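You operate a simulated robot arm through the tools that you are given. There is no shell and no other tool.

You run a simulated robot arm. Do the job below in one go: nothing can be reset, and whatever is moved stays where it is left.

TASK
Put things in order on the top of the packing bench. At the end: the green connector stands where the silver steel sleeve stood; the silver steel sleeve from the top of the packing bench stands where the yellow tag (marked "REDRESSED") stood; the silver test plug m is on the blue plate; the red thread plug stands on top of the silver sub with a purple band; the yellow tag is on the small blue tray; whatever was shut is shut again. Leave all else as you found it, and nothing knocked over.

Only the result counts: the job must be done as asked and must still hold three seconds after the hand-in. Knocking over, shifting, dropping, spilling or breaking anything else fails it.

THE ROBOT
A 6-joint arm with a two-finger gripper, fixed in place. Base frame: the origin is at the foot of the arm, x ahead of it, y to its left, z up; the work surface is at about z = 0. Lengths are in m, angles in rad, forces in N, time in s.
With the tool pointing down near the work surface it reaches from about 0.24 to 0.62 m from the base axis. Its first joint turns from -1.152 to 1.152 rad. Payload 1.37 kg.
The TCP is the grasp point between the finger pads, 0.022 m short of the fingertips. In the tool frame z runs along the fingers and y along their closing line. Largest opening 0.092 m; the body of the gripper starts 0.065 m behind the TCP.
Orientation is that of the tool frame in the base frame, as a unit quaternion [x, y, z, w]. With the fingers straight down and closing along the base's y, the tool's x points along the base's -x, its y along +y and its z along -z.

THE INTERFACE
- The arm moves only by the tool play_rows. Its argument "plan" is a list of rows, each a list of 7 numbers: the shift along the tool's x, y, z in m, then the turn, a rotation vector about the tool's x, y, z in rad, then the gripper command, from -1 (fully open) to 1 (shut), values between in proportion. In form: [[dx, dy, dz, wx, wy, wz, gripper], ...]. A call has 1 to 20 rows; each row is the pose to reach, as a shift and turn from the pose commanded when the call began, along the tool's axes at that moment. Each row takes 0.2 s and may step no farther than 0.05 m and 0.15 rad from the row before; otherwise, or with a gripper value out of range, the whole call is refused. Where a pose cannot be reached the arm comes as near as it can. A force on the tool above 40 N (or 10 N above the force at the start of the call, whichever is more), or a blocked arm, ends the call early, and 0.2 s more pass. The fingers move at their own pace and stop on an object; they squeeze with about 26 N. The grip force told is the motor's: it shows also when the fingers shut on nothing. Time passes only in rows, and 0.2 s behind the last, so rows that repeat a pose let the fingers close. The reply holds the time, the measured pose of the TCP, the force on the tool along the base axes, the opening and the grip force, in the units named above and with some noise, with the torque about the TCP (base axes, N m) and any sound that the robot's microphone picked up.
- Cameras (640 x 400 px; columns grow to the right, rows downward): "scene" is fixed at [0.0434, -0.4416, 0.5783]; the picture's right is [0.67, -0.74, 0.00], its down [-0.44, -0.40, -0.80] and it looks along [0.59, 0.54, -0.60] (base axes); focal length 314 px, centre (320, 200). "wrist" rides on the gripper at [0.071, 0.019, -0.102] in the tool frame; the picture's right is [-0.26, 0.97, 0.00], its down [-0.75, -0.20, -0.62] and it looks along [-0.60, -0.16, 0.78] (tool axes); focal length 280 px, centre (320, 200). There is no depth. A picture from a camera that has moved, and an enlarged one, comes with that camera's place and axes in the base frame and with its lens.
- grab_frame(camera): a new picture of that camera. No time passes.
- inspect(camera, box): a new picture of the part [left, top, right, bottom] of that camera's present view, enlarged. No time passes.
- close_job(): hands the job in; it is judged then, once.

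Nothing tells you positions but the pictures and the camera data. Unless the task says otherwise, let go and move clear before handing in.

The tools are called after ">>>" by a JSON object that holds its "method" and its "body". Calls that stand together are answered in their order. play_rows: Moves the arm, as the interface text tells. Its arguments: {"type":"object","properties":{"plan":{"type":"array","items":{"type":"array","items":{"type":"number"}}}},"required":["plan"]} The other tools are called the same way: grab_frame (camera) takes a picture; inspect (camera, box) takes an enlarged picture of a part of a camera's view; close_job () hands the job in.

At the start:

```text
clock: 0.0
ee_pos: [0.3616, 0.1208, 0.2828]
tcp_rot: [0.001, 1.0, 0.0, 0.001]
wrist_force: [0.1, -0.2, 0.7]
torque: [0.02, -0.01, 0.0]
width: 0.0919
grasp_force: 0.0
```

scene: 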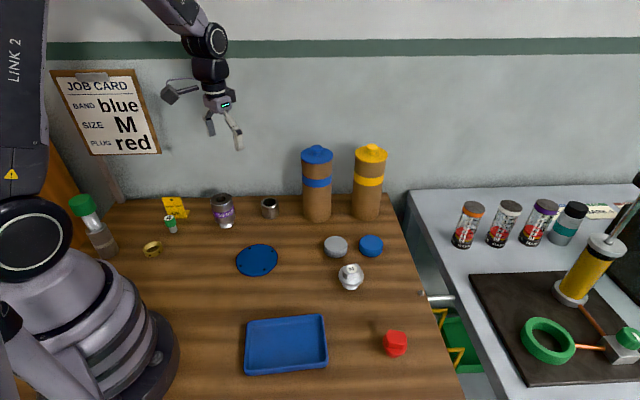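
wrist: 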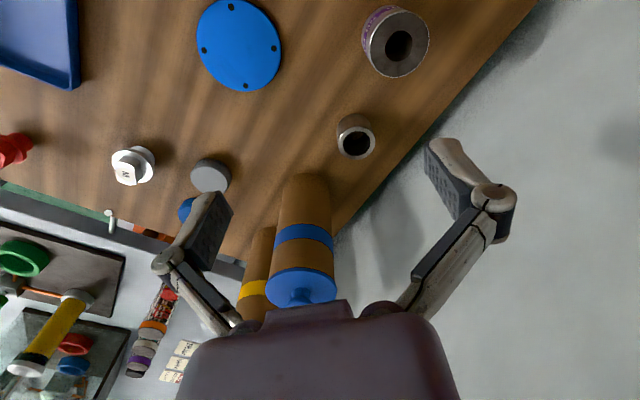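

I see a bench with a silver/purple sub, a silver sleeve, a yellow tag with a small green item, a blue plate, a blue tray, a white/silver plug, a red plug, and several other items. I'll look closer before moving anything.

>>> {"method": "inspect", "body": {"camera": "scene", "box": [60, 180, 220, 280]}}

>>> {"method": "inspect", "body": {"camera": "scene", "box": [200, 180, 300, 242]}}

>>> {"method": "inspect", "body": {"camera": "scene", "box": [300, 220, 428, 300]}}

>>> {"method": "inspect", "body": {"camera": "scene", "box": [220, 290, 480, 400]}}

>>> {"method": "inspect", "body": {"camera": "scene", "box": [420, 180, 640, 400]}}

>>> {"method": "inspect", "body": {"camera": "wrist", "box": [0, 120, 320, 400]}}

```text
4.00 times, centred on (140, 230) of scene
camera zoom: at [0.0434, -0.4416, 0.5783], right [0.67, -0.74, 0.0], down [-0.44, -0.4, -0.8], along [0.59, 0.54, -0.6], focal length 1254 px, centre (1040, 80)
```

zoom: 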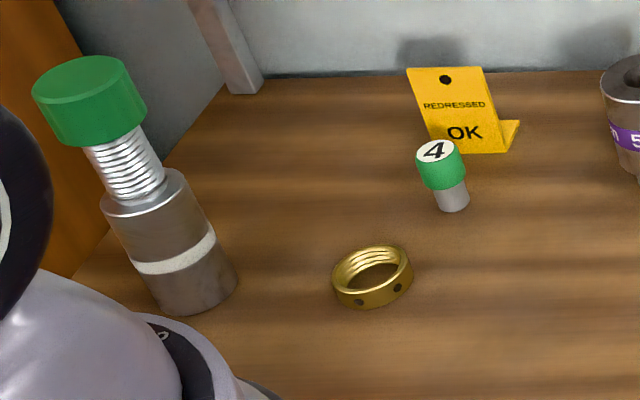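

```text
6.40 times, centred on (250, 211) of scene
camera zoom: at [0.0434, -0.4416, 0.5783], right [0.67, -0.74, 0.0], down [-0.44, -0.4, -0.8], along [0.59, 0.54, -0.6], focal length 2007 px, centre (768, 130)
```

zoom: 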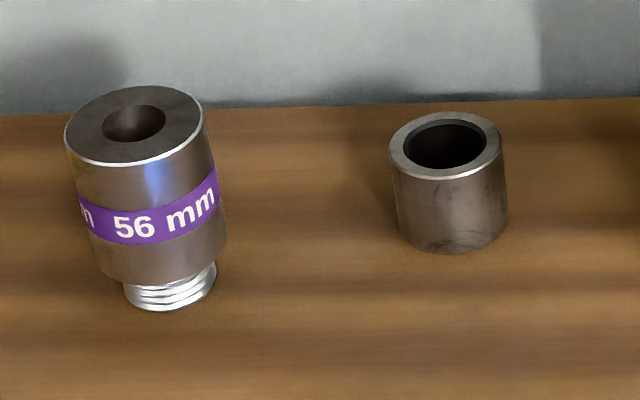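

```text
5.00 times, centred on (364, 260) of scene
camera zoom: at [0.0434, -0.4416, 0.5783], right [0.67, -0.74, 0.0], down [-0.44, -0.4, -0.8], along [0.59, 0.54, -0.6], focal length 1568 px, centre (100, -100)
```

zoom: 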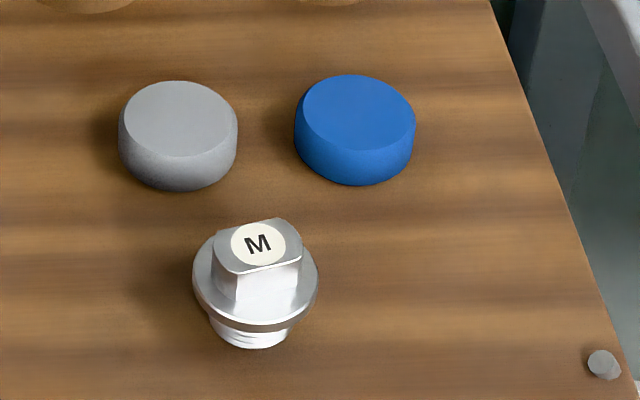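

```text
2.46 times, centred on (350, 345) of scene
camera zoom: at [0.0434, -0.4416, 0.5783], right [0.67, -0.74, 0.0], down [-0.44, -0.4, -0.8], along [0.59, 0.54, -0.6], focal length 772 px, centre (246, -157)
```

zoom: 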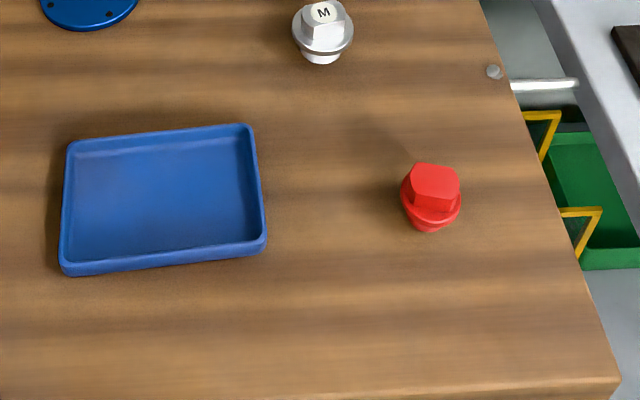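

```text
1.82 times, centred on (530, 290) of scene
camera zoom: at [0.0434, -0.4416, 0.5783], right [0.67, -0.74, 0.0], down [-0.44, -0.4, -0.8], along [0.59, 0.54, -0.6], focal length 570 px, centre (-62, 36)
```

zoom: 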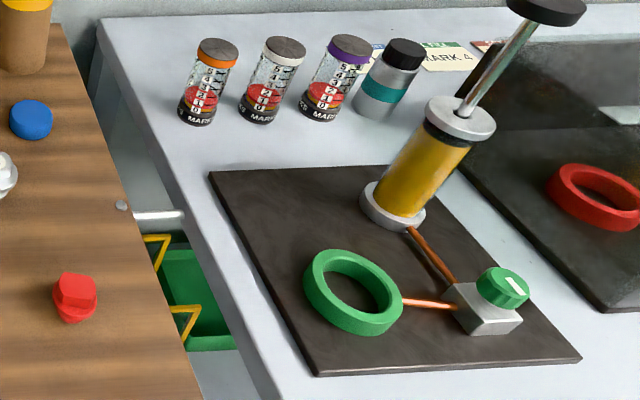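

```text
1.43 times, centred on (160, 260) of wrist
camera zoom: at [0.2927, 0.1381, 0.3854], right [0.26, 0.97, 0.0], down [0.75, -0.2, 0.62], along [0.6, -0.16, -0.78], focal length 401 px, centre (549, 114)
```

zoom: 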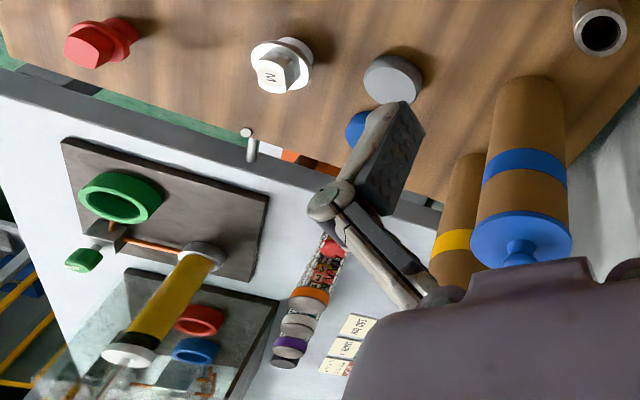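

I can see two lidded canisters at the back, a knob or rod at the bench's right edge, and several green things (small "4" piece, tall capped piece at the far left). I'll take enlarged views to find out which one is the connector and what is shut.

>>> {"method": "inspect", "body": {"camera": "scene", "box": [280, 130, 410, 230]}}

>>> {"method": "inspect", "body": {"camera": "scene", "box": [400, 270, 500, 390]}}

>>> {"method": "inspect", "body": {"camera": "scene", "box": [140, 180, 200, 240]}}

>>> {"method": "inspect", "body": {"camera": "scene", "box": [430, 180, 640, 280]}}

>>> {"method": "inspect", "body": {"camera": "wrist", "box": [160, 0, 480, 200]}}

>>> {"method": "inspect", "body": {"camera": "scene", "box": [30, 60, 190, 180]}}

```text
4.00 times, centred on (345, 180) of scene
camera zoom: at [0.0434, -0.4416, 0.5783], right [0.67, -0.74, 0.0], down [-0.44, -0.4, -0.8], along [0.59, 0.54, -0.6], focal length 1254 px, centre (220, 280)
```

zoom: 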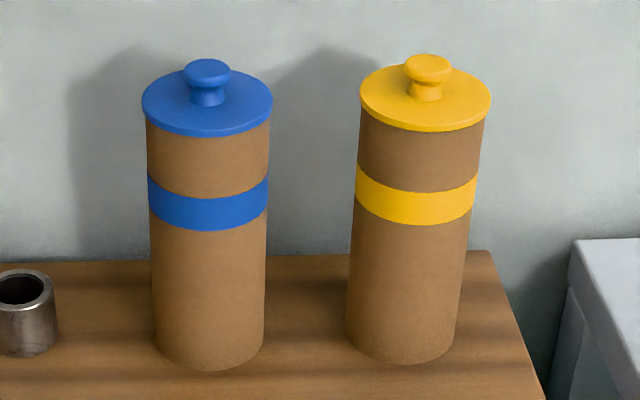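

```text
3.33 times, centred on (450, 330) of scene
camera zoom: at [0.0434, -0.4416, 0.5783], right [0.67, -0.74, 0.0], down [-0.44, -0.4, -0.8], along [0.59, 0.54, -0.6], focal length 1045 px, centre (-113, -233)
```

zoom: 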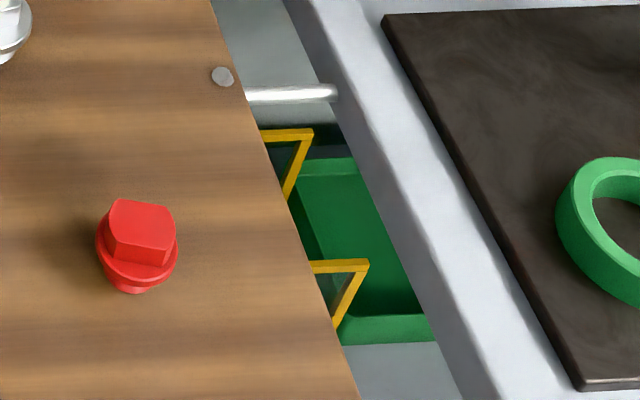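

```text
6.67 times, centred on (170, 210) of scene
camera zoom: at [0.0434, -0.4416, 0.5783], right [0.67, -0.74, 0.0], down [-0.44, -0.4, -0.8], along [0.59, 0.54, -0.6], focal length 2091 px, centre (1320, 133)
```

zoom: 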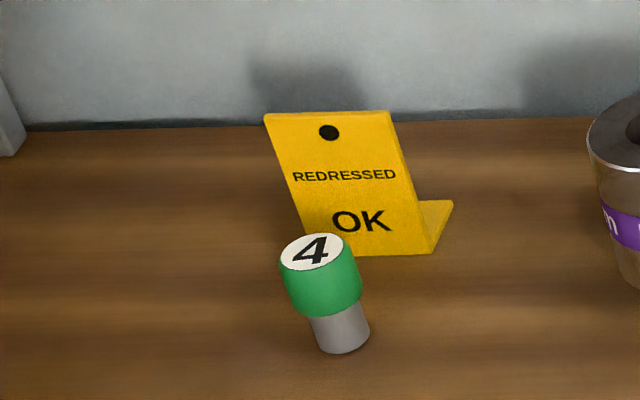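

```text
3.05 times, centred on (535, 230) of scene
camera zoom: at [0.0434, -0.4416, 0.5783], right [0.67, -0.74, 0.0], down [-0.44, -0.4, -0.8], along [0.59, 0.54, -0.6], focal length 956 px, centre (-335, 109)
```

zoom: 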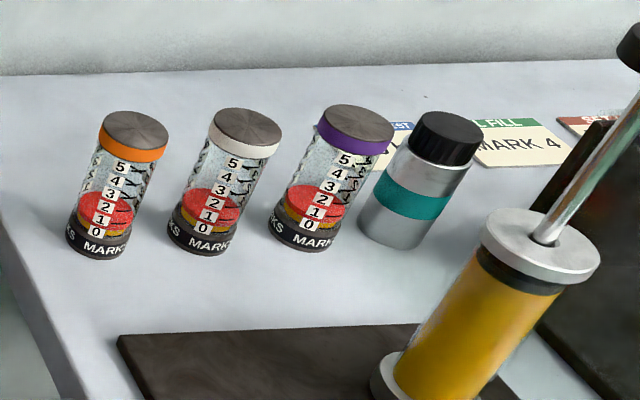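

```text
2.00 times, centred on (320, 100) of wrist
camera zoom: at [0.2927, 0.1381, 0.3854], right [0.26, 0.97, 0.0], down [0.75, -0.2, 0.62], along [0.6, -0.16, -0.78], focal length 561 px, centre (320, 400)
```

zoom: 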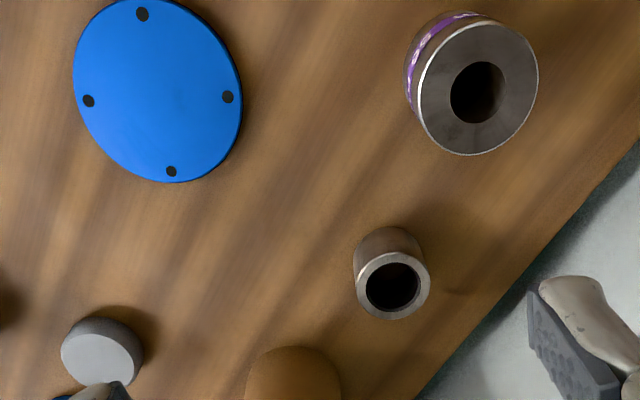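

```text
3.33 times, centred on (110, 120) of scene
camera zoom: at [0.0434, -0.4416, 0.5783], right [0.67, -0.74, 0.0], down [-0.44, -0.4, -0.8], along [0.59, 0.54, -0.6], focal length 1045 px, centre (1020, 467)
```

zoom: 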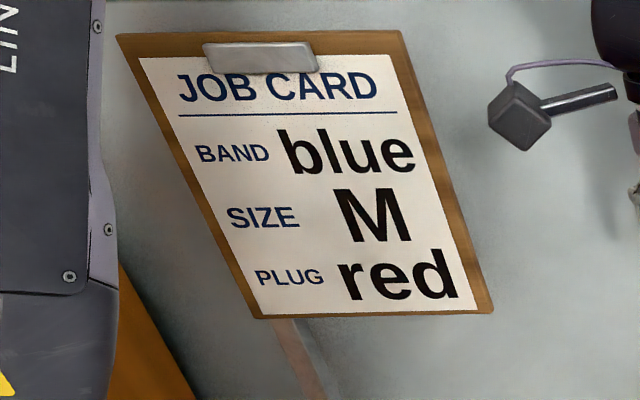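

The green "4" piece in front of the tag and the two lidded tubes are both places the green connector could be, so I need closer views. I'll swing the wrist camera over to the left side, staying high, to look at the tag, the "4" piece and the sub.

>>> {"method": "play_rows", "body": {"plan": [[0.017, 0.017, -0.008, 0, 0, -0.15, -1], [0.034, 0.033, -0.016, 0, 0, -0.3, -1], [0.051, 0.05, -0.024, 0, 0, -0.45, -1], [0.068, 0.066, -0.032, 0, 0, -0.6, -1], [0.085, 0.083, -0.04, 0, 0, -0.75, -1], [0.1016, 0.0992, -0.047, 0, 0, -0.9, -1], [0.1016, 0.0992, -0.047, 0, 0, -0.9, -1]]}}

>>> {"method": "grab_frame", "body": {"camera": "wrist"}}

>>> {"method": "grab_frame", "body": {"camera": "scene"}}

```text
clock: 1.6
ee_pos: [0.2631, 0.2207, 0.3288]
tcp_rot: [-0.436, 0.9, 0.0, 0.0]
wrist_force: [0.6, -0.4, -0.5]
torque: [-0.01, -0.01, 0.0]
width: 0.092
grasp_force: 0.1
```

```text
taken
camera wrist: at [0.2055, 0.1748, 0.432], right [-0.59, 0.8, 0.0], down [0.63, 0.46, 0.63], along [0.5, 0.37, -0.78], focal length 280 px, centre (320, 200)
```

wrist: 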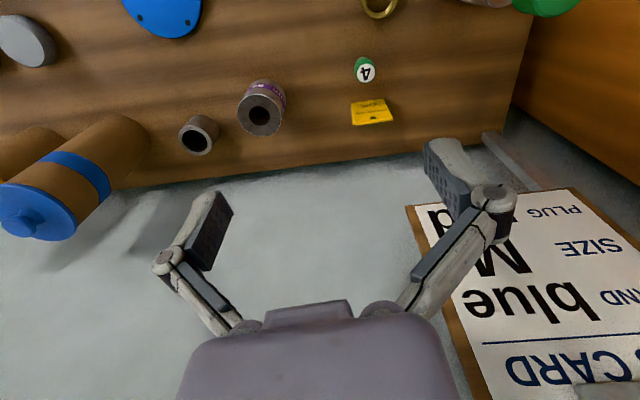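

```text
taken
```

scene: 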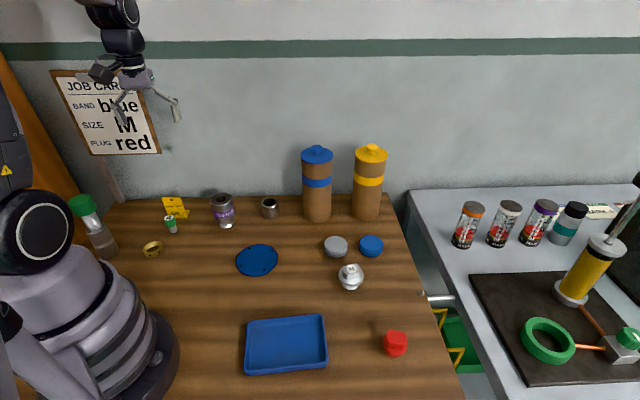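

The wrist camera now sees the "4" piece, tag, sub, and sleeve from above. I'll enlarge those for shape and exact position.

>>> {"method": "inspect", "body": {"camera": "wrist", "box": [300, 20, 460, 160]}}

>>> {"method": "inspect", "body": {"camera": "wrist", "box": [150, 60, 310, 180]}}

>>> {"method": "inspect", "body": {"camera": "wrist", "box": [340, 0, 580, 60]}}

```text
2.86 times, centred on (380, 90) of wrist
camera zoom: at [0.2055, 0.1748, 0.432], right [-0.59, 0.8, 0.0], down [0.63, 0.46, 0.63], along [0.5, 0.37, -0.78], focal length 801 px, centre (149, 514)
```

zoom: 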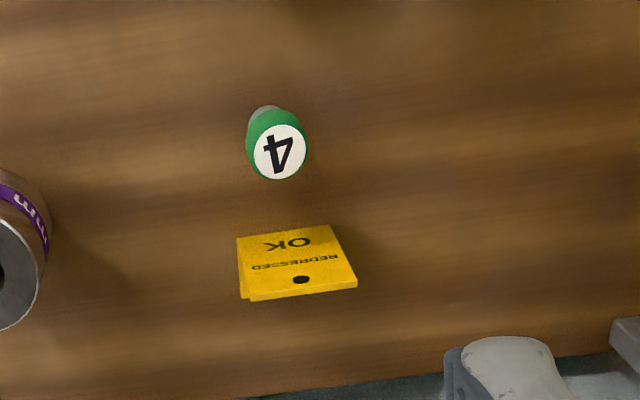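

```text
3.33 times, centred on (230, 120) of wrist
camera zoom: at [0.2055, 0.1748, 0.432], right [-0.59, 0.8, 0.0], down [0.63, 0.46, 0.63], along [0.5, 0.37, -0.78], focal length 935 px, centre (620, 467)
```

zoom: 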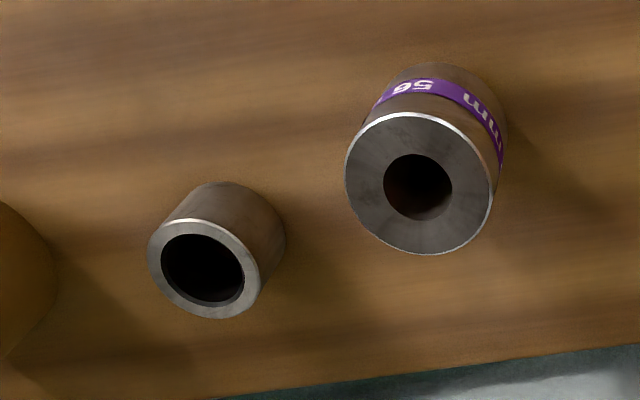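

```text
2.67 times, centred on (460, 30) of wrist
camera zoom: at [0.2055, 0.1748, 0.432], right [-0.59, 0.8, 0.0], down [0.63, 0.46, 0.63], along [0.5, 0.37, -0.78], focal length 748 px, centre (-53, 653)
```

zoom: 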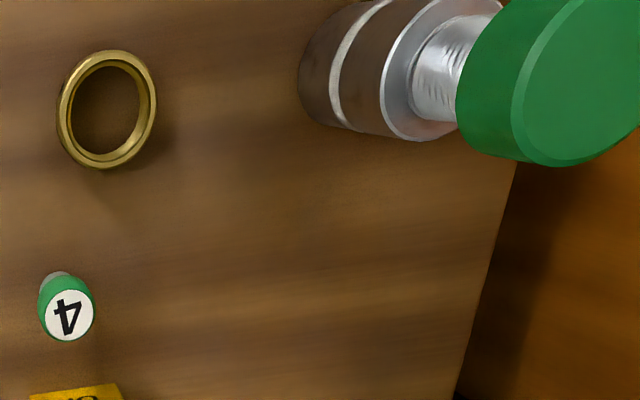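

From above, the "4" piece looks like an inspector's hand stamp rather than a connector. The job card reads "BAND blue", and that could mean the connector is in the blue-banded tube. I'll move over that tube to look at its lid.

>>> {"method": "play_rows", "body": {"plan": [[-0.0044, -0.0384, 0.002, 0, 0, 0.1, -1], [-0.0088, -0.0768, 0.004, 0, 0, 0.2, -1], [-0.0132, -0.1152, 0.006, 0, 0, 0.3, -1], [-0.0176, -0.1536, 0.008, 0, 0, 0.4, -1], [-0.022, -0.192, 0.01, 0, 0, 0.5, -1], [-0.0264, -0.2304, 0.012, 0, 0, 0.6, -1], [-0.0308, -0.2688, 0.014, 0, 0, 0.7, -1], [-0.0352, -0.3072, 0.016, 0, 0, 0.8, -1], [-0.0398, -0.3459, 0.019, 0, 0, 0.9, -1], [-0.0398, -0.3459, 0.019, 0, 0, 0.9, -1]]}}

>>> {"method": "grab_frame", "body": {"camera": "wrist"}}

>>> {"method": "grab_frame", "body": {"camera": "scene"}}

```text
clock: 3.8
ee_pos: [0.5541, 0.0386, 0.3085]
tcp_rot: [0.001, 1.0, 0.0, 0.0]
wrist_force: [-0.2, -0.6, -0.4]
torque: [-0.01, -0.02, 0.0]
width: 0.0921
grasp_force: 0.0
```

```text
taken
camera wrist: at [0.4848, 0.0553, 0.4126], right [0.26, 0.96, 0.0], down [0.75, -0.21, 0.62], along [0.6, -0.16, -0.78], focal length 280 px, centre (320, 200)
```

wrist: 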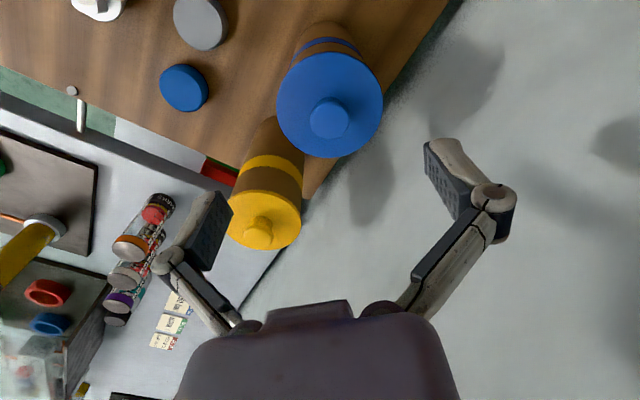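

```text
taken
```

scene: 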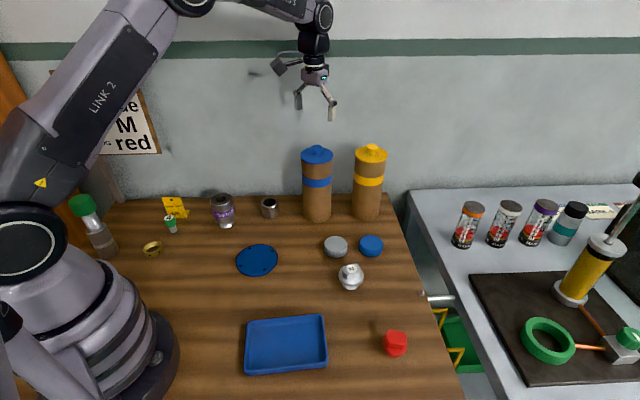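

The blue lid's knob is almost right under the gripper. I'll enlarge it before descending.

>>> {"method": "inspect", "body": {"camera": "wrist", "box": [240, 10, 420, 170]}}

>>> {"method": "inspect", "body": {"camera": "wrist", "box": [0, 0, 240, 160]}}

```text
2.50 times, centred on (330, 90) of wrist
camera zoom: at [0.4848, 0.0553, 0.4126], right [0.26, 0.96, 0.0], down [0.75, -0.21, 0.62], along [0.6, -0.16, -0.78], focal length 701 px, centre (295, 475)
```

zoom: 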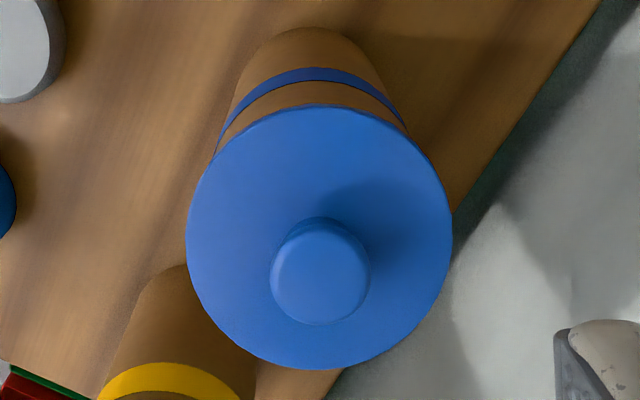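

```text
2.50 times, centred on (120, 80) of wrist
camera zoom: at [0.4848, 0.0553, 0.4126], right [0.26, 0.96, 0.0], down [0.75, -0.21, 0.62], along [0.6, -0.16, -0.78], focal length 701 px, centre (820, 500)
```

zoom: 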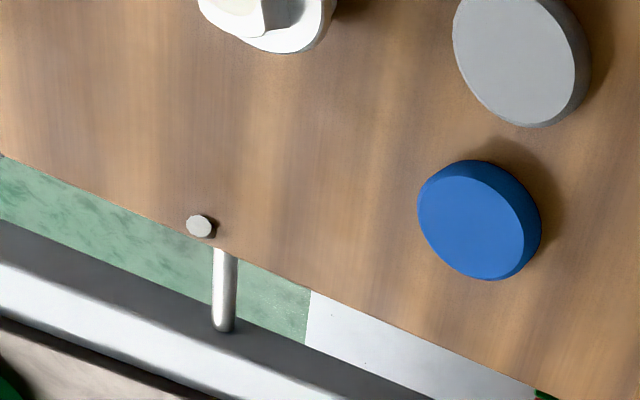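

The knob sits at roughly (0.563, 0.040) with its top near z 0.21. I'll descend part-way with the gripper half open and check the alignment.

>>> {"method": "play_rows", "body": {"plan": [[-0.004, 0.001, 0.015, 0, 0, 0, -0.3], [-0.008, 0.002, 0.03, 0, 0, 0, -0.3], [-0.008, 0.002, 0.045, 0, 0, 0, -0.3], [-0.008, 0.002, 0.06, 0, 0, 0, -0.3], [-0.008, 0.002, 0.065, 0, 0, 0, -0.3], [-0.008, 0.002, 0.065, 0, 0, 0, -0.3]]}}

>>> {"method": "grab_frame", "body": {"camera": "wrist"}}

>>> {"method": "inspect", "body": {"camera": "scene", "box": [270, 80, 400, 180]}}

```text
clock: 5.2
ee_pos: [0.5631, 0.0382, 0.2459]
tcp_rot: [-0.001, 1.0, 0.0, 0.001]
wrist_force: [0.9, 0.4, -0.9]
torque: [-0.01, -0.03, 0.01]
width: 0.0599
grasp_force: 0.1
```

```text
taken
camera wrist: at [0.4944, 0.0563, 0.3485], right [0.26, 0.97, 0.0], down [0.75, -0.2, 0.62], along [0.6, -0.16, -0.78], focal length 280 px, centre (320, 200)
```

wrist: 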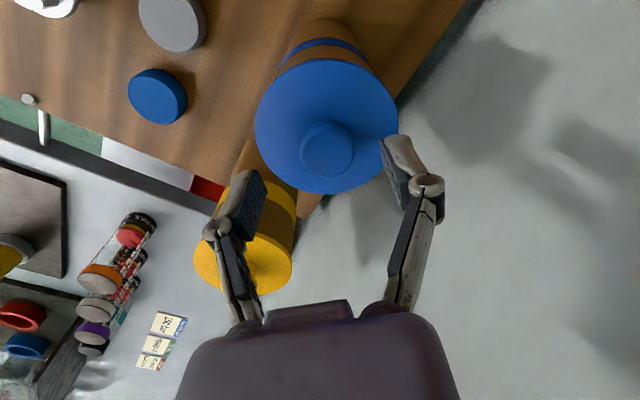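

```text
4.00 times, centred on (335, 130) of scene
camera zoom: at [0.0434, -0.4416, 0.5783], right [0.67, -0.74, 0.0], down [-0.44, -0.4, -0.8], along [0.59, 0.54, -0.6], focal length 1254 px, centre (260, 480)
```

zoom: 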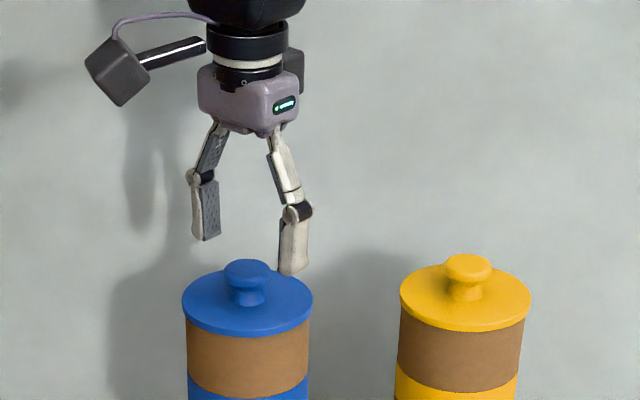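

The knob is centred between the fingers. I'll go down so the fingertips stay just above the lid plate and close on the knob.

>>> {"method": "play_rows", "body": {"plan": [[-0.001, 0.003, 0.01, 0, 0, 0, -0.3], [-0.001, 0.003, 0.02, 0, 0, 0, -0.3], [-0.001, 0.003, 0.0275, 0, 0, 0, -0.3], [-0.001, 0.003, 0.0275, 0, 0, 0, 0.2], [-0.001, 0.003, 0.0275, 0, 0, 0, 1], [-0.001, 0.003, 0.0275, 0, 0, 0, 1], [-0.001, 0.003, 0.0275, 0, 0, 0, 1]]}}

>>> {"method": "grab_frame", "body": {"camera": "wrist"}}

>>> {"method": "inspect", "body": {"camera": "scene", "box": [270, 90, 400, 190]}}

```text
clock: 6.8
ee_pos: [0.5651, 0.0401, 0.2193]
tcp_rot: [0.0, 1.0, 0.0, 0.0]
wrist_force: [0.0, 0.4, -1.4]
torque: [-0.02, 0.02, -0.03]
width: 0.0264
grasp_force: 26.6
```

```text
taken
camera wrist: at [0.4959, 0.0581, 0.3221], right [0.26, 0.97, 0.0], down [0.75, -0.2, 0.62], along [0.6, -0.16, -0.78], focal length 280 px, centre (320, 200)
```

wrist: 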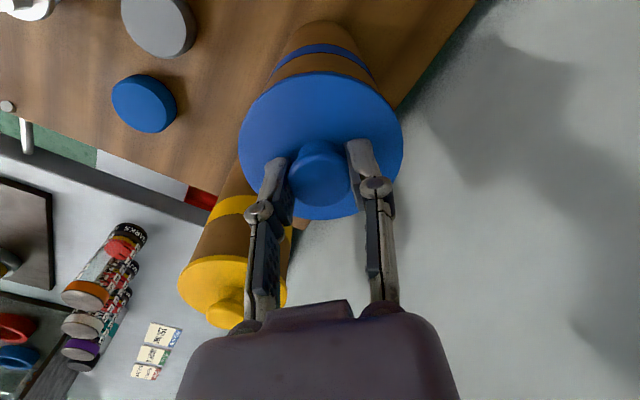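

```text
4.00 times, centred on (335, 140) of scene
camera zoom: at [0.0434, -0.4416, 0.5783], right [0.67, -0.74, 0.0], down [-0.44, -0.4, -0.8], along [0.59, 0.54, -0.6], focal length 1254 px, centre (260, 440)
```

zoom: 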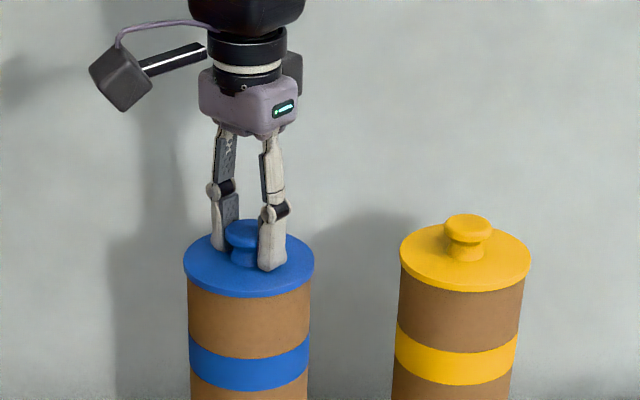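

The fingers hold the knob (26 mm wide). I'll lift straight up slowly and watch the force to see whether the lid comes free.

>>> {"method": "play_rows", "body": {"plan": [[0, 0, -0.005, 0, 0, 0, 1], [0, 0, -0.01, 0, 0, 0, 1], [0, 0, -0.02, 0, 0, 0, 1], [0, 0, -0.03, 0, 0, 0, 1], [0, 0, -0.045, 0, 0, 0, 1], [0, 0, -0.06, 0, 0, 0, 1], [0, 0, -0.08, 0, 0, 0, 1], [0, 0, -0.08, 0, 0, 0, 1]]}}

>>> {"method": "grab_frame", "body": {"camera": "wrist"}}

>>> {"method": "inspect", "body": {"camera": "scene", "box": [270, 70, 400, 220]}}

```text
clock: 8.6
ee_pos: [0.5641, 0.0417, 0.2978]
tcp_rot: [0.0, 1.0, 0.0, 0.0]
wrist_force: [0.0, -0.3, -0.7]
torque: [0.0, -0.01, 0.02]
width: 0.0267
grasp_force: 25.9
```

```text
taken
camera wrist: at [0.4965, 0.0586, 0.4011], right [0.26, 0.97, 0.0], down [0.75, -0.2, 0.62], along [0.6, -0.16, -0.78], focal length 280 px, centre (320, 200)
```

wrist: 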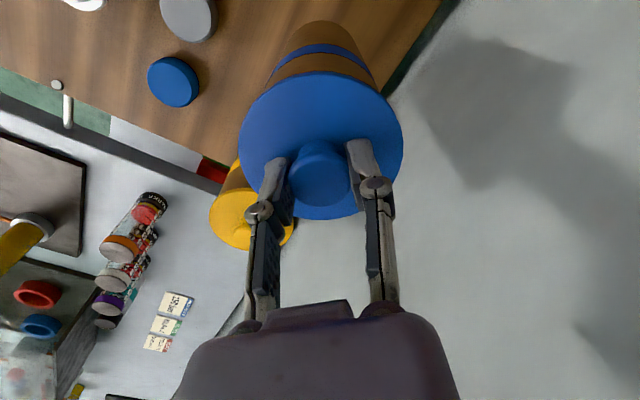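

```text
2.67 times, centred on (335, 145) of scene
camera zoom: at [0.0434, -0.4416, 0.5783], right [0.67, -0.74, 0.0], down [-0.44, -0.4, -0.8], along [0.59, 0.54, -0.6], focal length 836 px, centre (280, 347)
```

zoom: 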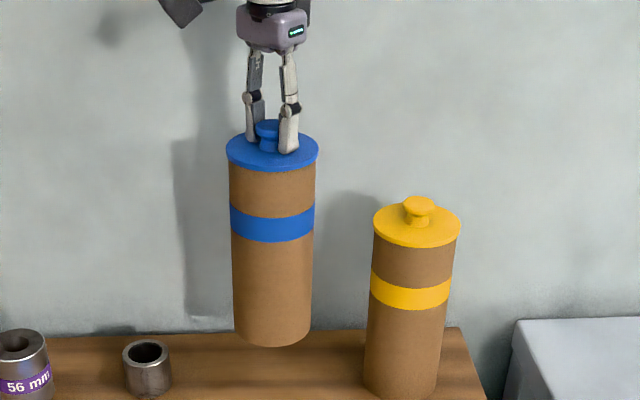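

The whole tube came up with the lid, so it is either a hood or a closed body. I'll look at the spot underneath it.

>>> {"method": "inspect", "body": {"camera": "scene", "box": [280, 180, 360, 230]}}

>>> {"method": "inspect", "body": {"camera": "wrist", "box": [220, 0, 420, 130]}}

```text
8.00 times, centred on (320, 205) of scene
camera zoom: at [0.0434, -0.4416, 0.5783], right [0.67, -0.74, 0.0], down [-0.44, -0.4, -0.8], along [0.59, 0.54, -0.6], focal length 2509 px, centre (320, 160)
```

zoom: 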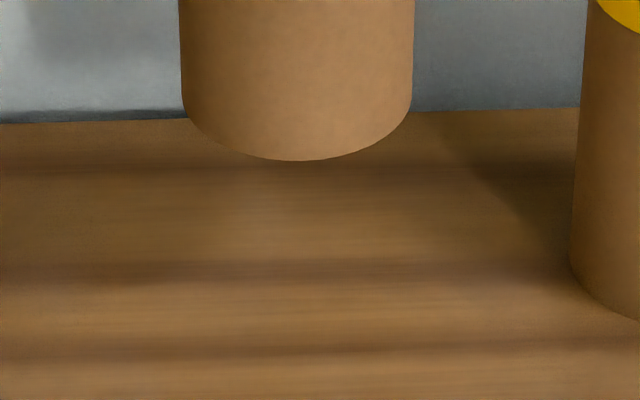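

```text
3.08 times, centred on (320, 65) of wrist
camera zoom: at [0.4965, 0.0586, 0.4011], right [0.26, 0.97, 0.0], down [0.75, -0.2, 0.62], along [0.6, -0.16, -0.78], focal length 863 px, centre (320, 615)
```

zoom: 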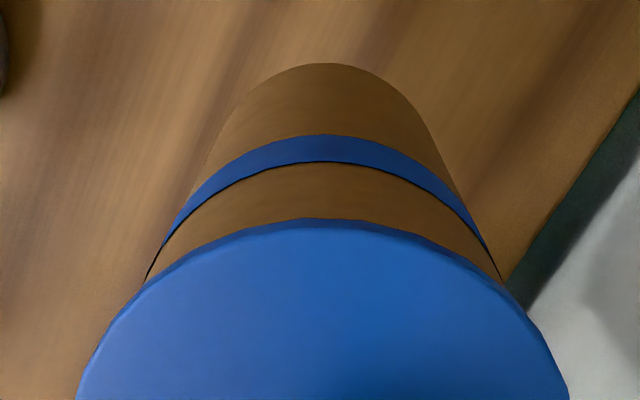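

The bench beneath is bare, so nothing was hiding under the tube. I'll take a few force readings while holding it still, to judge whether something heavy is inside.

>>> {"method": "play_rows", "body": {"plan": [[0, 0, 0, 0, 0, 0, 1], [0, 0, 0, 0, 0, 0, 1]]}}

>>> {"method": "play_rows", "body": {"plan": [[0, 0, 0, 0, 0, 0, 1]]}}

>>> {"method": "play_rows", "body": {"plan": [[0, 0, 0, 0, 0, 0, 1]]}}

>>> {"method": "play_rows", "body": {"plan": [[0, 0, 0, 0, 0, 0, 1]]}}

>>> {"method": "inspect", "body": {"camera": "wrist", "box": [0, 60, 140, 160]}}

>>> {"method": "inspect", "body": {"camera": "wrist", "box": [60, 270, 220, 370]}}

```text
clock: 9.2
ee_pos: [0.567, 0.0406, 0.2962]
tcp_rot: [0.0, 1.0, 0.0, 0.0]
wrist_force: [0.0, 0.3, -0.7]
torque: [-0.01, -0.02, -0.01]
width: 0.0267
grasp_force: 26.1
```

```text
clock: 9.6
ee_pos: [0.5651, 0.0409, 0.2982]
tcp_rot: [0.0, 1.0, 0.0, 0.0]
wrist_force: [0.2, -0.2, -1.6]
torque: [0.0, -0.01, -0.03]
width: 0.0265
grasp_force: 26.0
```

```text
clock: 10.0
ee_pos: [0.566, 0.043, 0.2973]
tcp_rot: [-0.001, 1.0, -0.001, 0.0]
wrist_force: [-0.2, -0.6, -0.8]
torque: [0.02, 0.01, 0.01]
width: 0.0266
grasp_force: 26.3
```

```text
clock: 10.4
ee_pos: [0.5661, 0.0401, 0.2979]
tcp_rot: [0.001, 1.0, 0.0, 0.0]
wrist_force: [0.7, -0.1, -1.5]
torque: [-0.04, -0.01, 0.0]
width: 0.0263
grasp_force: 25.7
```

```text
4.00 times, centred on (70, 110) of wrist
camera zoom: at [0.4965, 0.0586, 0.4008], right [0.26, 0.97, 0.0], down [0.75, -0.2, 0.62], along [0.6, -0.16, -0.78], focal length 1122 px, centre (1320, 560)
```

zoom: 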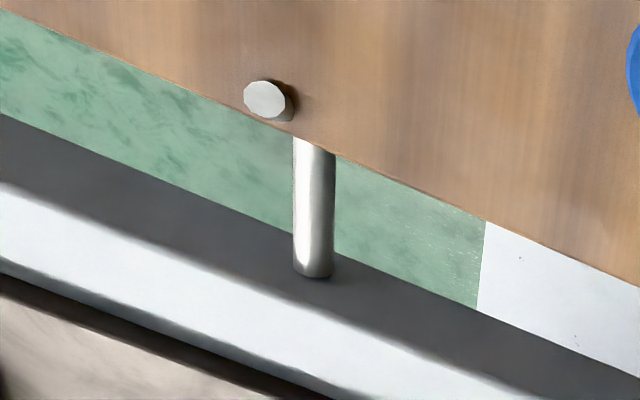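

```text
4.00 times, centred on (140, 320) of wrist
camera zoom: at [0.4965, 0.0586, 0.4008], right [0.26, 0.97, 0.0], down [0.75, -0.2, 0.62], along [0.6, -0.16, -0.78], focal length 1122 px, centre (1040, -280)
```

zoom: 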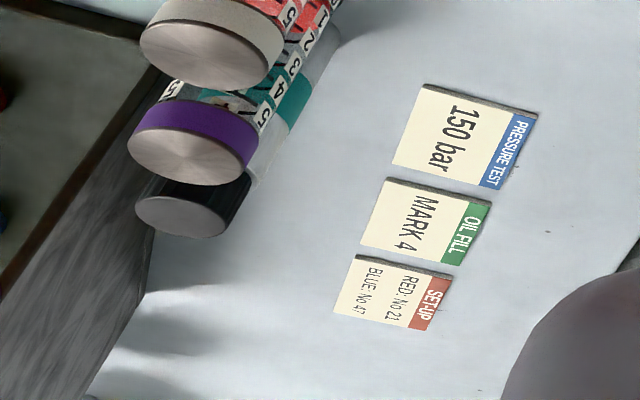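

The tube is light (about 80 g) and seems to be an empty shell, so it goes back exactly where it was. After that I'll check the rod and knob at the bench's right edge.

>>> {"method": "play_rows", "body": {"plan": [[0, 0, 0.02, 0, 0, 0, 1], [0, 0, 0.04, 0, 0, 0, 1], [0, 0, 0.055, 0, 0, 0, 1], [0, 0, 0.065, 0, 0, 0, 1], [0, 0, 0.073, 0, 0, 0, 1], [0, 0, 0.078, 0, 0, 0, 1], [0, 0, 0.08, 0, 0, 0, 1], [0, 0, 0.08, 0, 0, 0, 1]]}}

>>> {"method": "inspect", "body": {"camera": "scene", "box": [280, 130, 410, 230]}}

```text
clock: 12.2
ee_pos: [0.5656, 0.0427, 0.2185]
tcp_rot: [0.001, 1.0, 0.0, 0.002]
wrist_force: [-3.5, 2.0, 17.8]
torque: [0.03, 0.45, -0.08]
width: 0.0263
grasp_force: 25.7
```

```text
4.00 times, centred on (345, 180) of scene
camera zoom: at [0.0433, -0.4416, 0.5783], right [0.67, -0.74, 0.0], down [-0.44, -0.4, -0.8], along [0.59, 0.54, -0.6], focal length 1254 px, centre (220, 280)
```

zoom: 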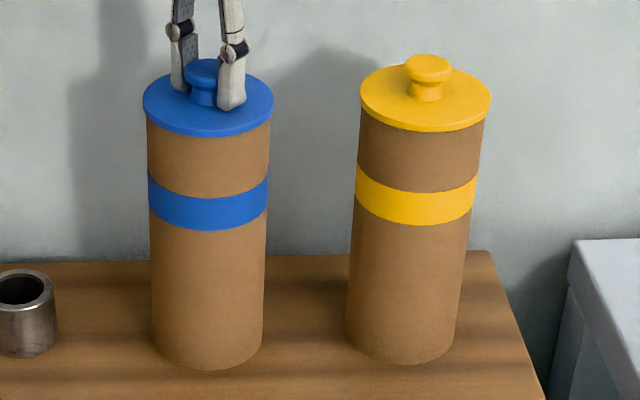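

The tube is back on its spot with slight downward pressure. I'll ease up a touch, open gently, and rise clear.

>>> {"method": "play_rows", "body": {"plan": [[0, 0, -0.0012, 0, 0, 0, 1], [0, 0, -0.0012, 0, 0, 0, 0.3], [0, 0, -0.0012, 0, 0, 0, -0.1], [0, 0, -0.0012, 0, 0, 0, -0.3], [0, 0, -0.0012, 0, 0, 0, -0.3], [0, 0, -0.012, 0, 0, 0, -0.3], [0, 0, -0.03, 0, 0, 0, -0.3], [0, 0, -0.06, 0, 0, 0, -0.3]]}}

>>> {"method": "inspect", "body": {"camera": "scene", "box": [280, 130, 410, 230]}}

>>> {"method": "grab_frame", "body": {"camera": "wrist"}}

```text
clock: 14.0
ee_pos: [0.566, 0.0437, 0.2784]
tcp_rot: [0.0, 1.0, 0.0, 0.0]
wrist_force: [0.1, 0.8, -1.4]
torque: [0.01, 0.02, 0.01]
width: 0.0598
grasp_force: 0.1
```

```text
4.00 times, centred on (345, 180) of scene
camera zoom: at [0.0434, -0.4416, 0.5783], right [0.67, -0.74, 0.0], down [-0.44, -0.4, -0.8], along [0.59, 0.54, -0.6], focal length 1254 px, centre (220, 280)
```

zoom: 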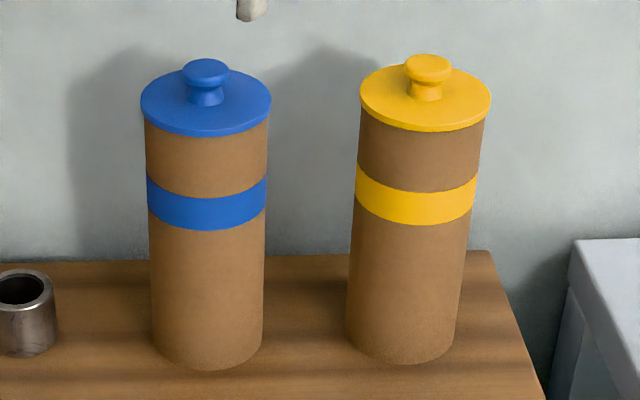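

```text
taken
camera wrist: at [0.4963, 0.0596, 0.3819], right [0.26, 0.97, 0.0], down [0.75, -0.2, 0.62], along [0.6, -0.16, -0.78], focal length 280 px, centre (320, 200)
```

wrist: 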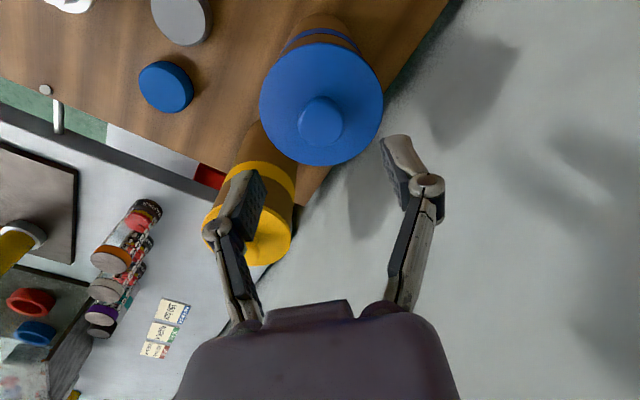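

The tube stands where it was. Next I'll swing to the right edge of the bench and look at the knob, rod and green bin there.

>>> {"method": "play_rows", "body": {"plan": [[0.0, 0.0, -0.03, 0, 0, 0, -1], [0.0205, -0.0305, -0.03, 0, 0, 0.065, -1], [0.041, -0.061, -0.03, 0, 0, 0.13, -1], [0.062, -0.0915, -0.03, 0, 0, 0.19, -1], [0.083, -0.122, -0.03, 0, 0, 0.25, -1], [0.104, -0.1525, -0.03, 0, 0, 0.31, -1], [0.125, -0.183, -0.03, 0, 0, 0.38, -1], [0.146, -0.2135, -0.03, 0, 0, 0.44, -1], [0.166, -0.244, -0.03, 0, 0, 0.5, -1], [0.166, -0.244, -0.03, 0, 0, 0.5, -1]]}}

>>> {"method": "grab_frame", "body": {"camera": "wrist"}}

>>> {"method": "grab_frame", "body": {"camera": "scene"}}

```text
clock: 16.2
ee_pos: [0.398, -0.2021, 0.307]
tcp_rot: [0.248, 0.969, 0.0, 0.0]
wrist_force: [0.6, -1.1, 0.5]
torque: [0.05, -0.01, 0.01]
width: 0.0922
grasp_force: 0.1
```

```text
taken
camera wrist: at [0.3466, -0.1523, 0.4103], right [0.69, 0.72, 0.0], down [0.56, -0.54, 0.62], along [0.45, -0.43, -0.78], focal length 280 px, centre (320, 200)
```

wrist: 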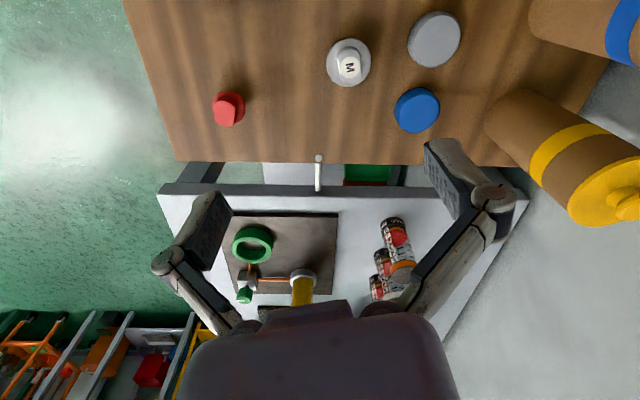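

```text
taken
```

scene: 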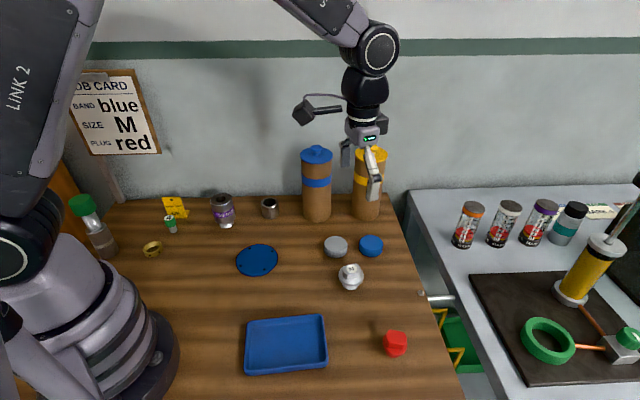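

>>> {"method": "inspect", "body": {"camera": "wrist", "box": [240, 130, 420, 220]}}

>>> {"method": "inspect", "body": {"camera": "wrist", "box": [200, 20, 480, 170]}}

>>> {"method": "inspect", "body": {"camera": "wrist", "box": [0, 290, 240, 400]}}

>>> {"method": "inspect", "body": {"camera": "scene", "box": [410, 280, 480, 330]}}

```text
3.56 times, centred on (330, 175) of wrist
camera zoom: at [0.3466, -0.1523, 0.4103], right [0.69, 0.72, 0.0], down [0.56, -0.54, 0.62], along [0.45, -0.43, -0.78], focal length 997 px, centre (284, 289)
```

zoom: 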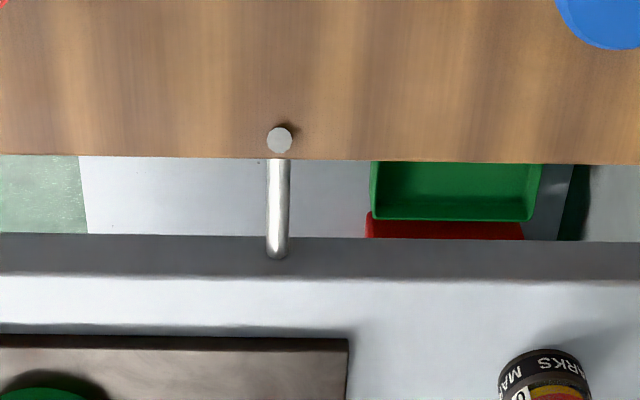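

```text
2.29 times, centred on (340, 95) of wrist
camera zoom: at [0.3466, -0.1523, 0.4103], right [0.69, 0.72, 0.0], down [0.56, -0.54, 0.62], along [0.45, -0.43, -0.78], focal length 641 px, centre (274, 440)
```

zoom: 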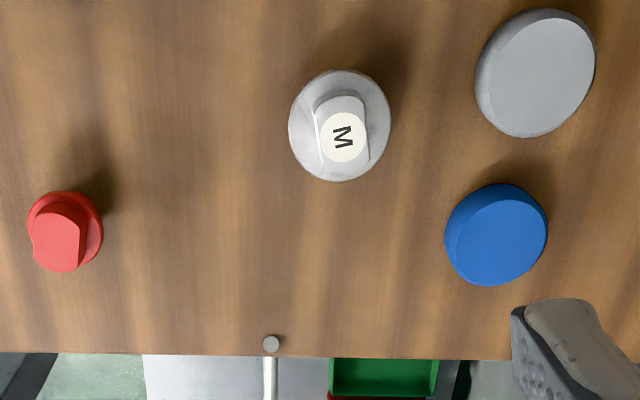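

```text
2.67 times, centred on (120, 345) of wrist
camera zoom: at [0.3466, -0.1523, 0.4103], right [0.69, 0.72, 0.0], down [0.56, -0.54, 0.62], along [0.45, -0.43, -0.78], focal length 748 px, centre (853, -187)
```

zoom: 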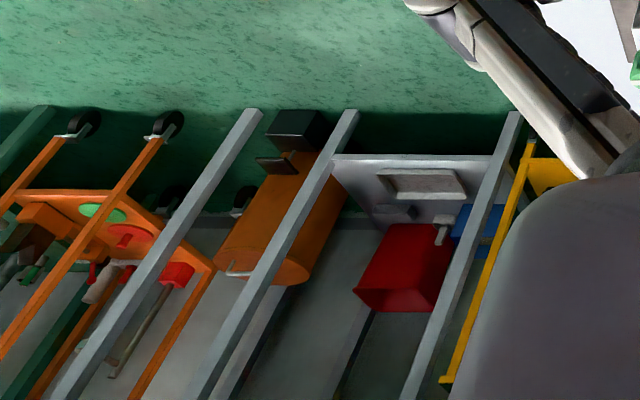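

```text
8.00 times, centred on (445, 305) of scene
camera zoom: at [0.0434, -0.4416, 0.5783], right [0.67, -0.74, 0.0], down [-0.44, -0.4, -0.8], along [0.59, 0.54, -0.6], focal length 2509 px, centre (-680, -640)
```

zoom: 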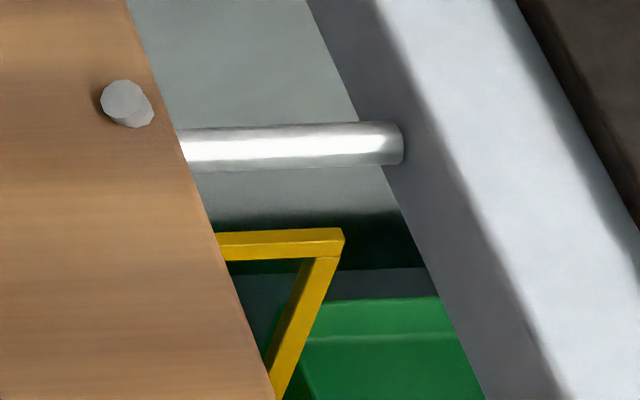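

The right-edge rod and knob look like a fixed bench fitting, not a drawer. I'll swing over to the far left to look at the orange panel and the area around the tag for anything shut.

>>> {"method": "play_rows", "body": {"plan": [[0.0296, 0.0247, 0, 0, 0, -0.143, -1], [0.0592, 0.0494, 0, 0, 0, -0.286, -1], [0.0888, 0.0741, 0, 0, 0, -0.429, -1], [0.1184, 0.0987, 0, 0, 0, -0.571, -1], [0.148, 0.1234, 0, 0, 0, -0.714, -1], [0.1776, 0.1481, 0, 0, 0, -0.857, -1], [0.2073, 0.1728, 0, 0, 0, -1.0, -1], [0.2369, 0.1975, 0, 0, 0, -1.143, -1], [0.2665, 0.2222, 0, 0, 0, -1.286, -1], [0.2961, 0.2469, 0, 0, 0, -1.429, -1], [0.3257, 0.2715, 0, 0, 0, -1.571, -1], [0.3553, 0.2962, 0, 0, 0, -1.714, -1], [0.3849, 0.3209, 0, 0, 0, -1.857, -1], [0.4145, 0.3456, 0, 0, 0, -2.0, -1], [0.4145, 0.3456, 0, 0, 0, -2.0, -1]]}}

>>> {"method": "grab_frame", "body": {"camera": "wrist"}}

>>> {"method": "grab_frame", "body": {"camera": "scene"}}

```text
clock: 19.4
ee_pos: [0.1982, 0.3001, 0.3079]
tcp_rot: [-0.682, 0.731, 0.0, 0.0]
wrist_force: [0.0, 0.6, -0.2]
torque: [0.05, 0.03, 0.02]
width: 0.0918
grasp_force: 0.0
```

```text
taken
camera wrist: at [0.1764, 0.2285, 0.411], right [-0.94, 0.33, 0.0], down [0.26, 0.74, 0.63], along [0.2, 0.59, -0.78], focal length 280 px, centre (320, 200)
```

wrist: 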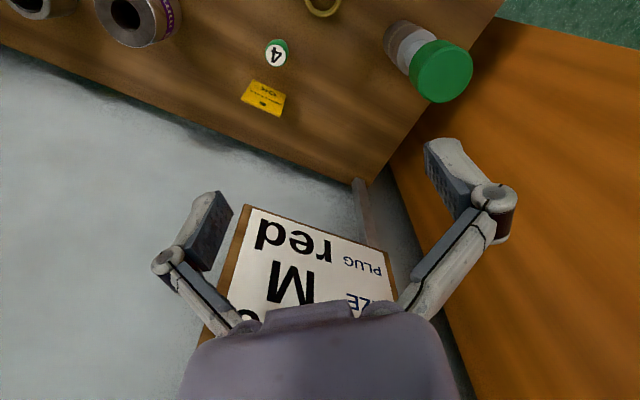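

```text
taken
```

scene: 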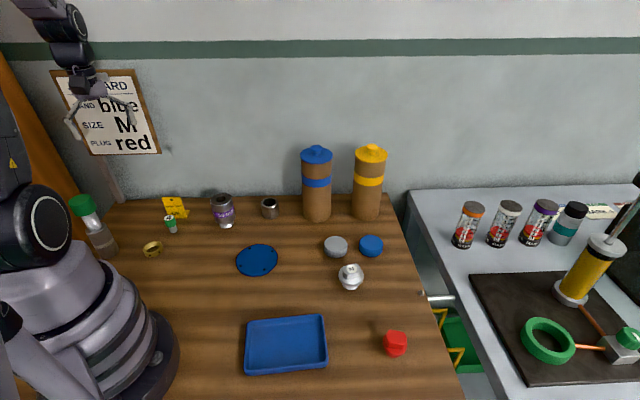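

The left side is only a wall board and the job card, so no cabinet or drawer is within view. The remaining closed thing is the yellow tube, so I'll move over and see whether it can be reached and checked.

>>> {"method": "play_rows", "body": {"plan": [[0.023, -0.0289, -0.001, 0, 0, 0.1136, -1], [0.0461, -0.0579, -0.002, 0, 0, 0.2271, -1], [0.0691, -0.0868, -0.003, 0, 0, 0.3407, -1], [0.0921, -0.1158, -0.004, 0, 0, 0.4543, -1], [0.1152, -0.1447, -0.005, 0, 0, 0.5679, -1], [0.1382, -0.1737, -0.006, 0, 0, 0.6814, -1], [0.1613, -0.2026, -0.007, 0, 0, 0.795, -1], [0.1843, -0.2315, -0.008, 0, 0, 0.9086, -1], [0.2073, -0.2605, -0.009, 0, 0, 1.0221, -1], [0.2304, -0.2894, -0.01, 0, 0, 1.1357, -1], [0.2534, -0.3184, -0.01, 0, 0, 1.2493, -1], [0.2764, -0.3473, -0.01, 0, 0, 1.3629, -1], [0.2995, -0.3763, -0.01, 0, 0, 1.4764, -1], [0.3225, -0.4052, -0.01, 0, 0, 1.59, -1], [0.3225, -0.4052, -0.01, 0, 0, 1.59, -1]]}}

>>> {"method": "grab_frame", "body": {"camera": "wrist"}}

>>> {"method": "grab_frame", "body": {"camera": "scene"}}

```text
clock: 22.6
ee_pos: [0.5814, -0.0494, 0.3201]
tcp_rot: [0.047, 0.999, 0.0, 0.0]
wrist_force: [0.4, -0.3, -0.1]
torque: [0.03, 0.03, -0.01]
width: 0.0918
grasp_force: 0.0
```

```text
taken
camera wrist: at [0.5144, -0.0255, 0.4237], right [0.35, 0.94, 0.0], down [0.73, -0.27, 0.62], along [0.59, -0.22, -0.78], focal length 280 px, centre (320, 200)
```

wrist: 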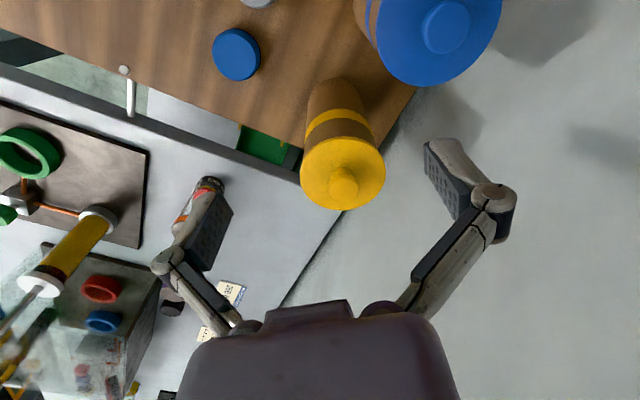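

```text
taken
```

scene: 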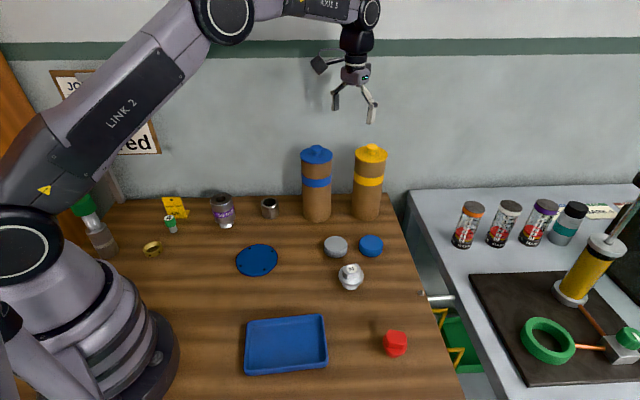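

The yellow tube's knob is near (0.659, -0.057). I'll test whether the arm can get above it with the tool vertical.

>>> {"method": "play_rows", "body": {"plan": [[-0.02, 0, 0.0, 0, 0, 0, -0.3], [-0.04, 0, 0.005, 0, 0, 0, -0.3], [-0.06, 0, 0.01, 0, 0, 0, -0.3], [-0.0784, 0, 0.015, 0, 0, 0, -0.3], [-0.0784, 0, 0.02, 0, 0, 0, -0.3], [-0.0784, 0, 0.02, 0, 0, 0, -0.3]]}}

>>> {"method": "grab_frame", "body": {"camera": "wrist"}}

```text
clock: 24.0
ee_pos: [0.6252, -0.0519, 0.288]
tcp_rot: [0.045, 0.999, 0.0, 0.0]
wrist_force: [-0.2, -0.7, -0.9]
torque: [-0.01, 0.0, -0.01]
width: 0.0596
grasp_force: 0.0
out of reach, approached as far as the arm can: row 2, 3, 4, 5, 6
```

```text
taken
camera wrist: at [0.5581, -0.0279, 0.3914], right [0.35, 0.94, 0.0], down [0.73, -0.27, 0.62], along [0.59, -0.22, -0.78], focal length 280 px, centre (320, 200)
```

wrist: 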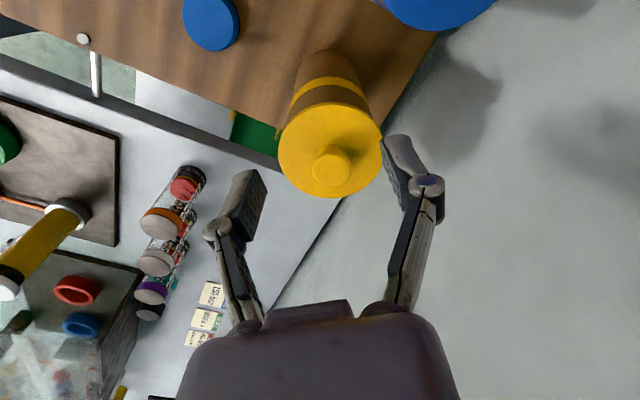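

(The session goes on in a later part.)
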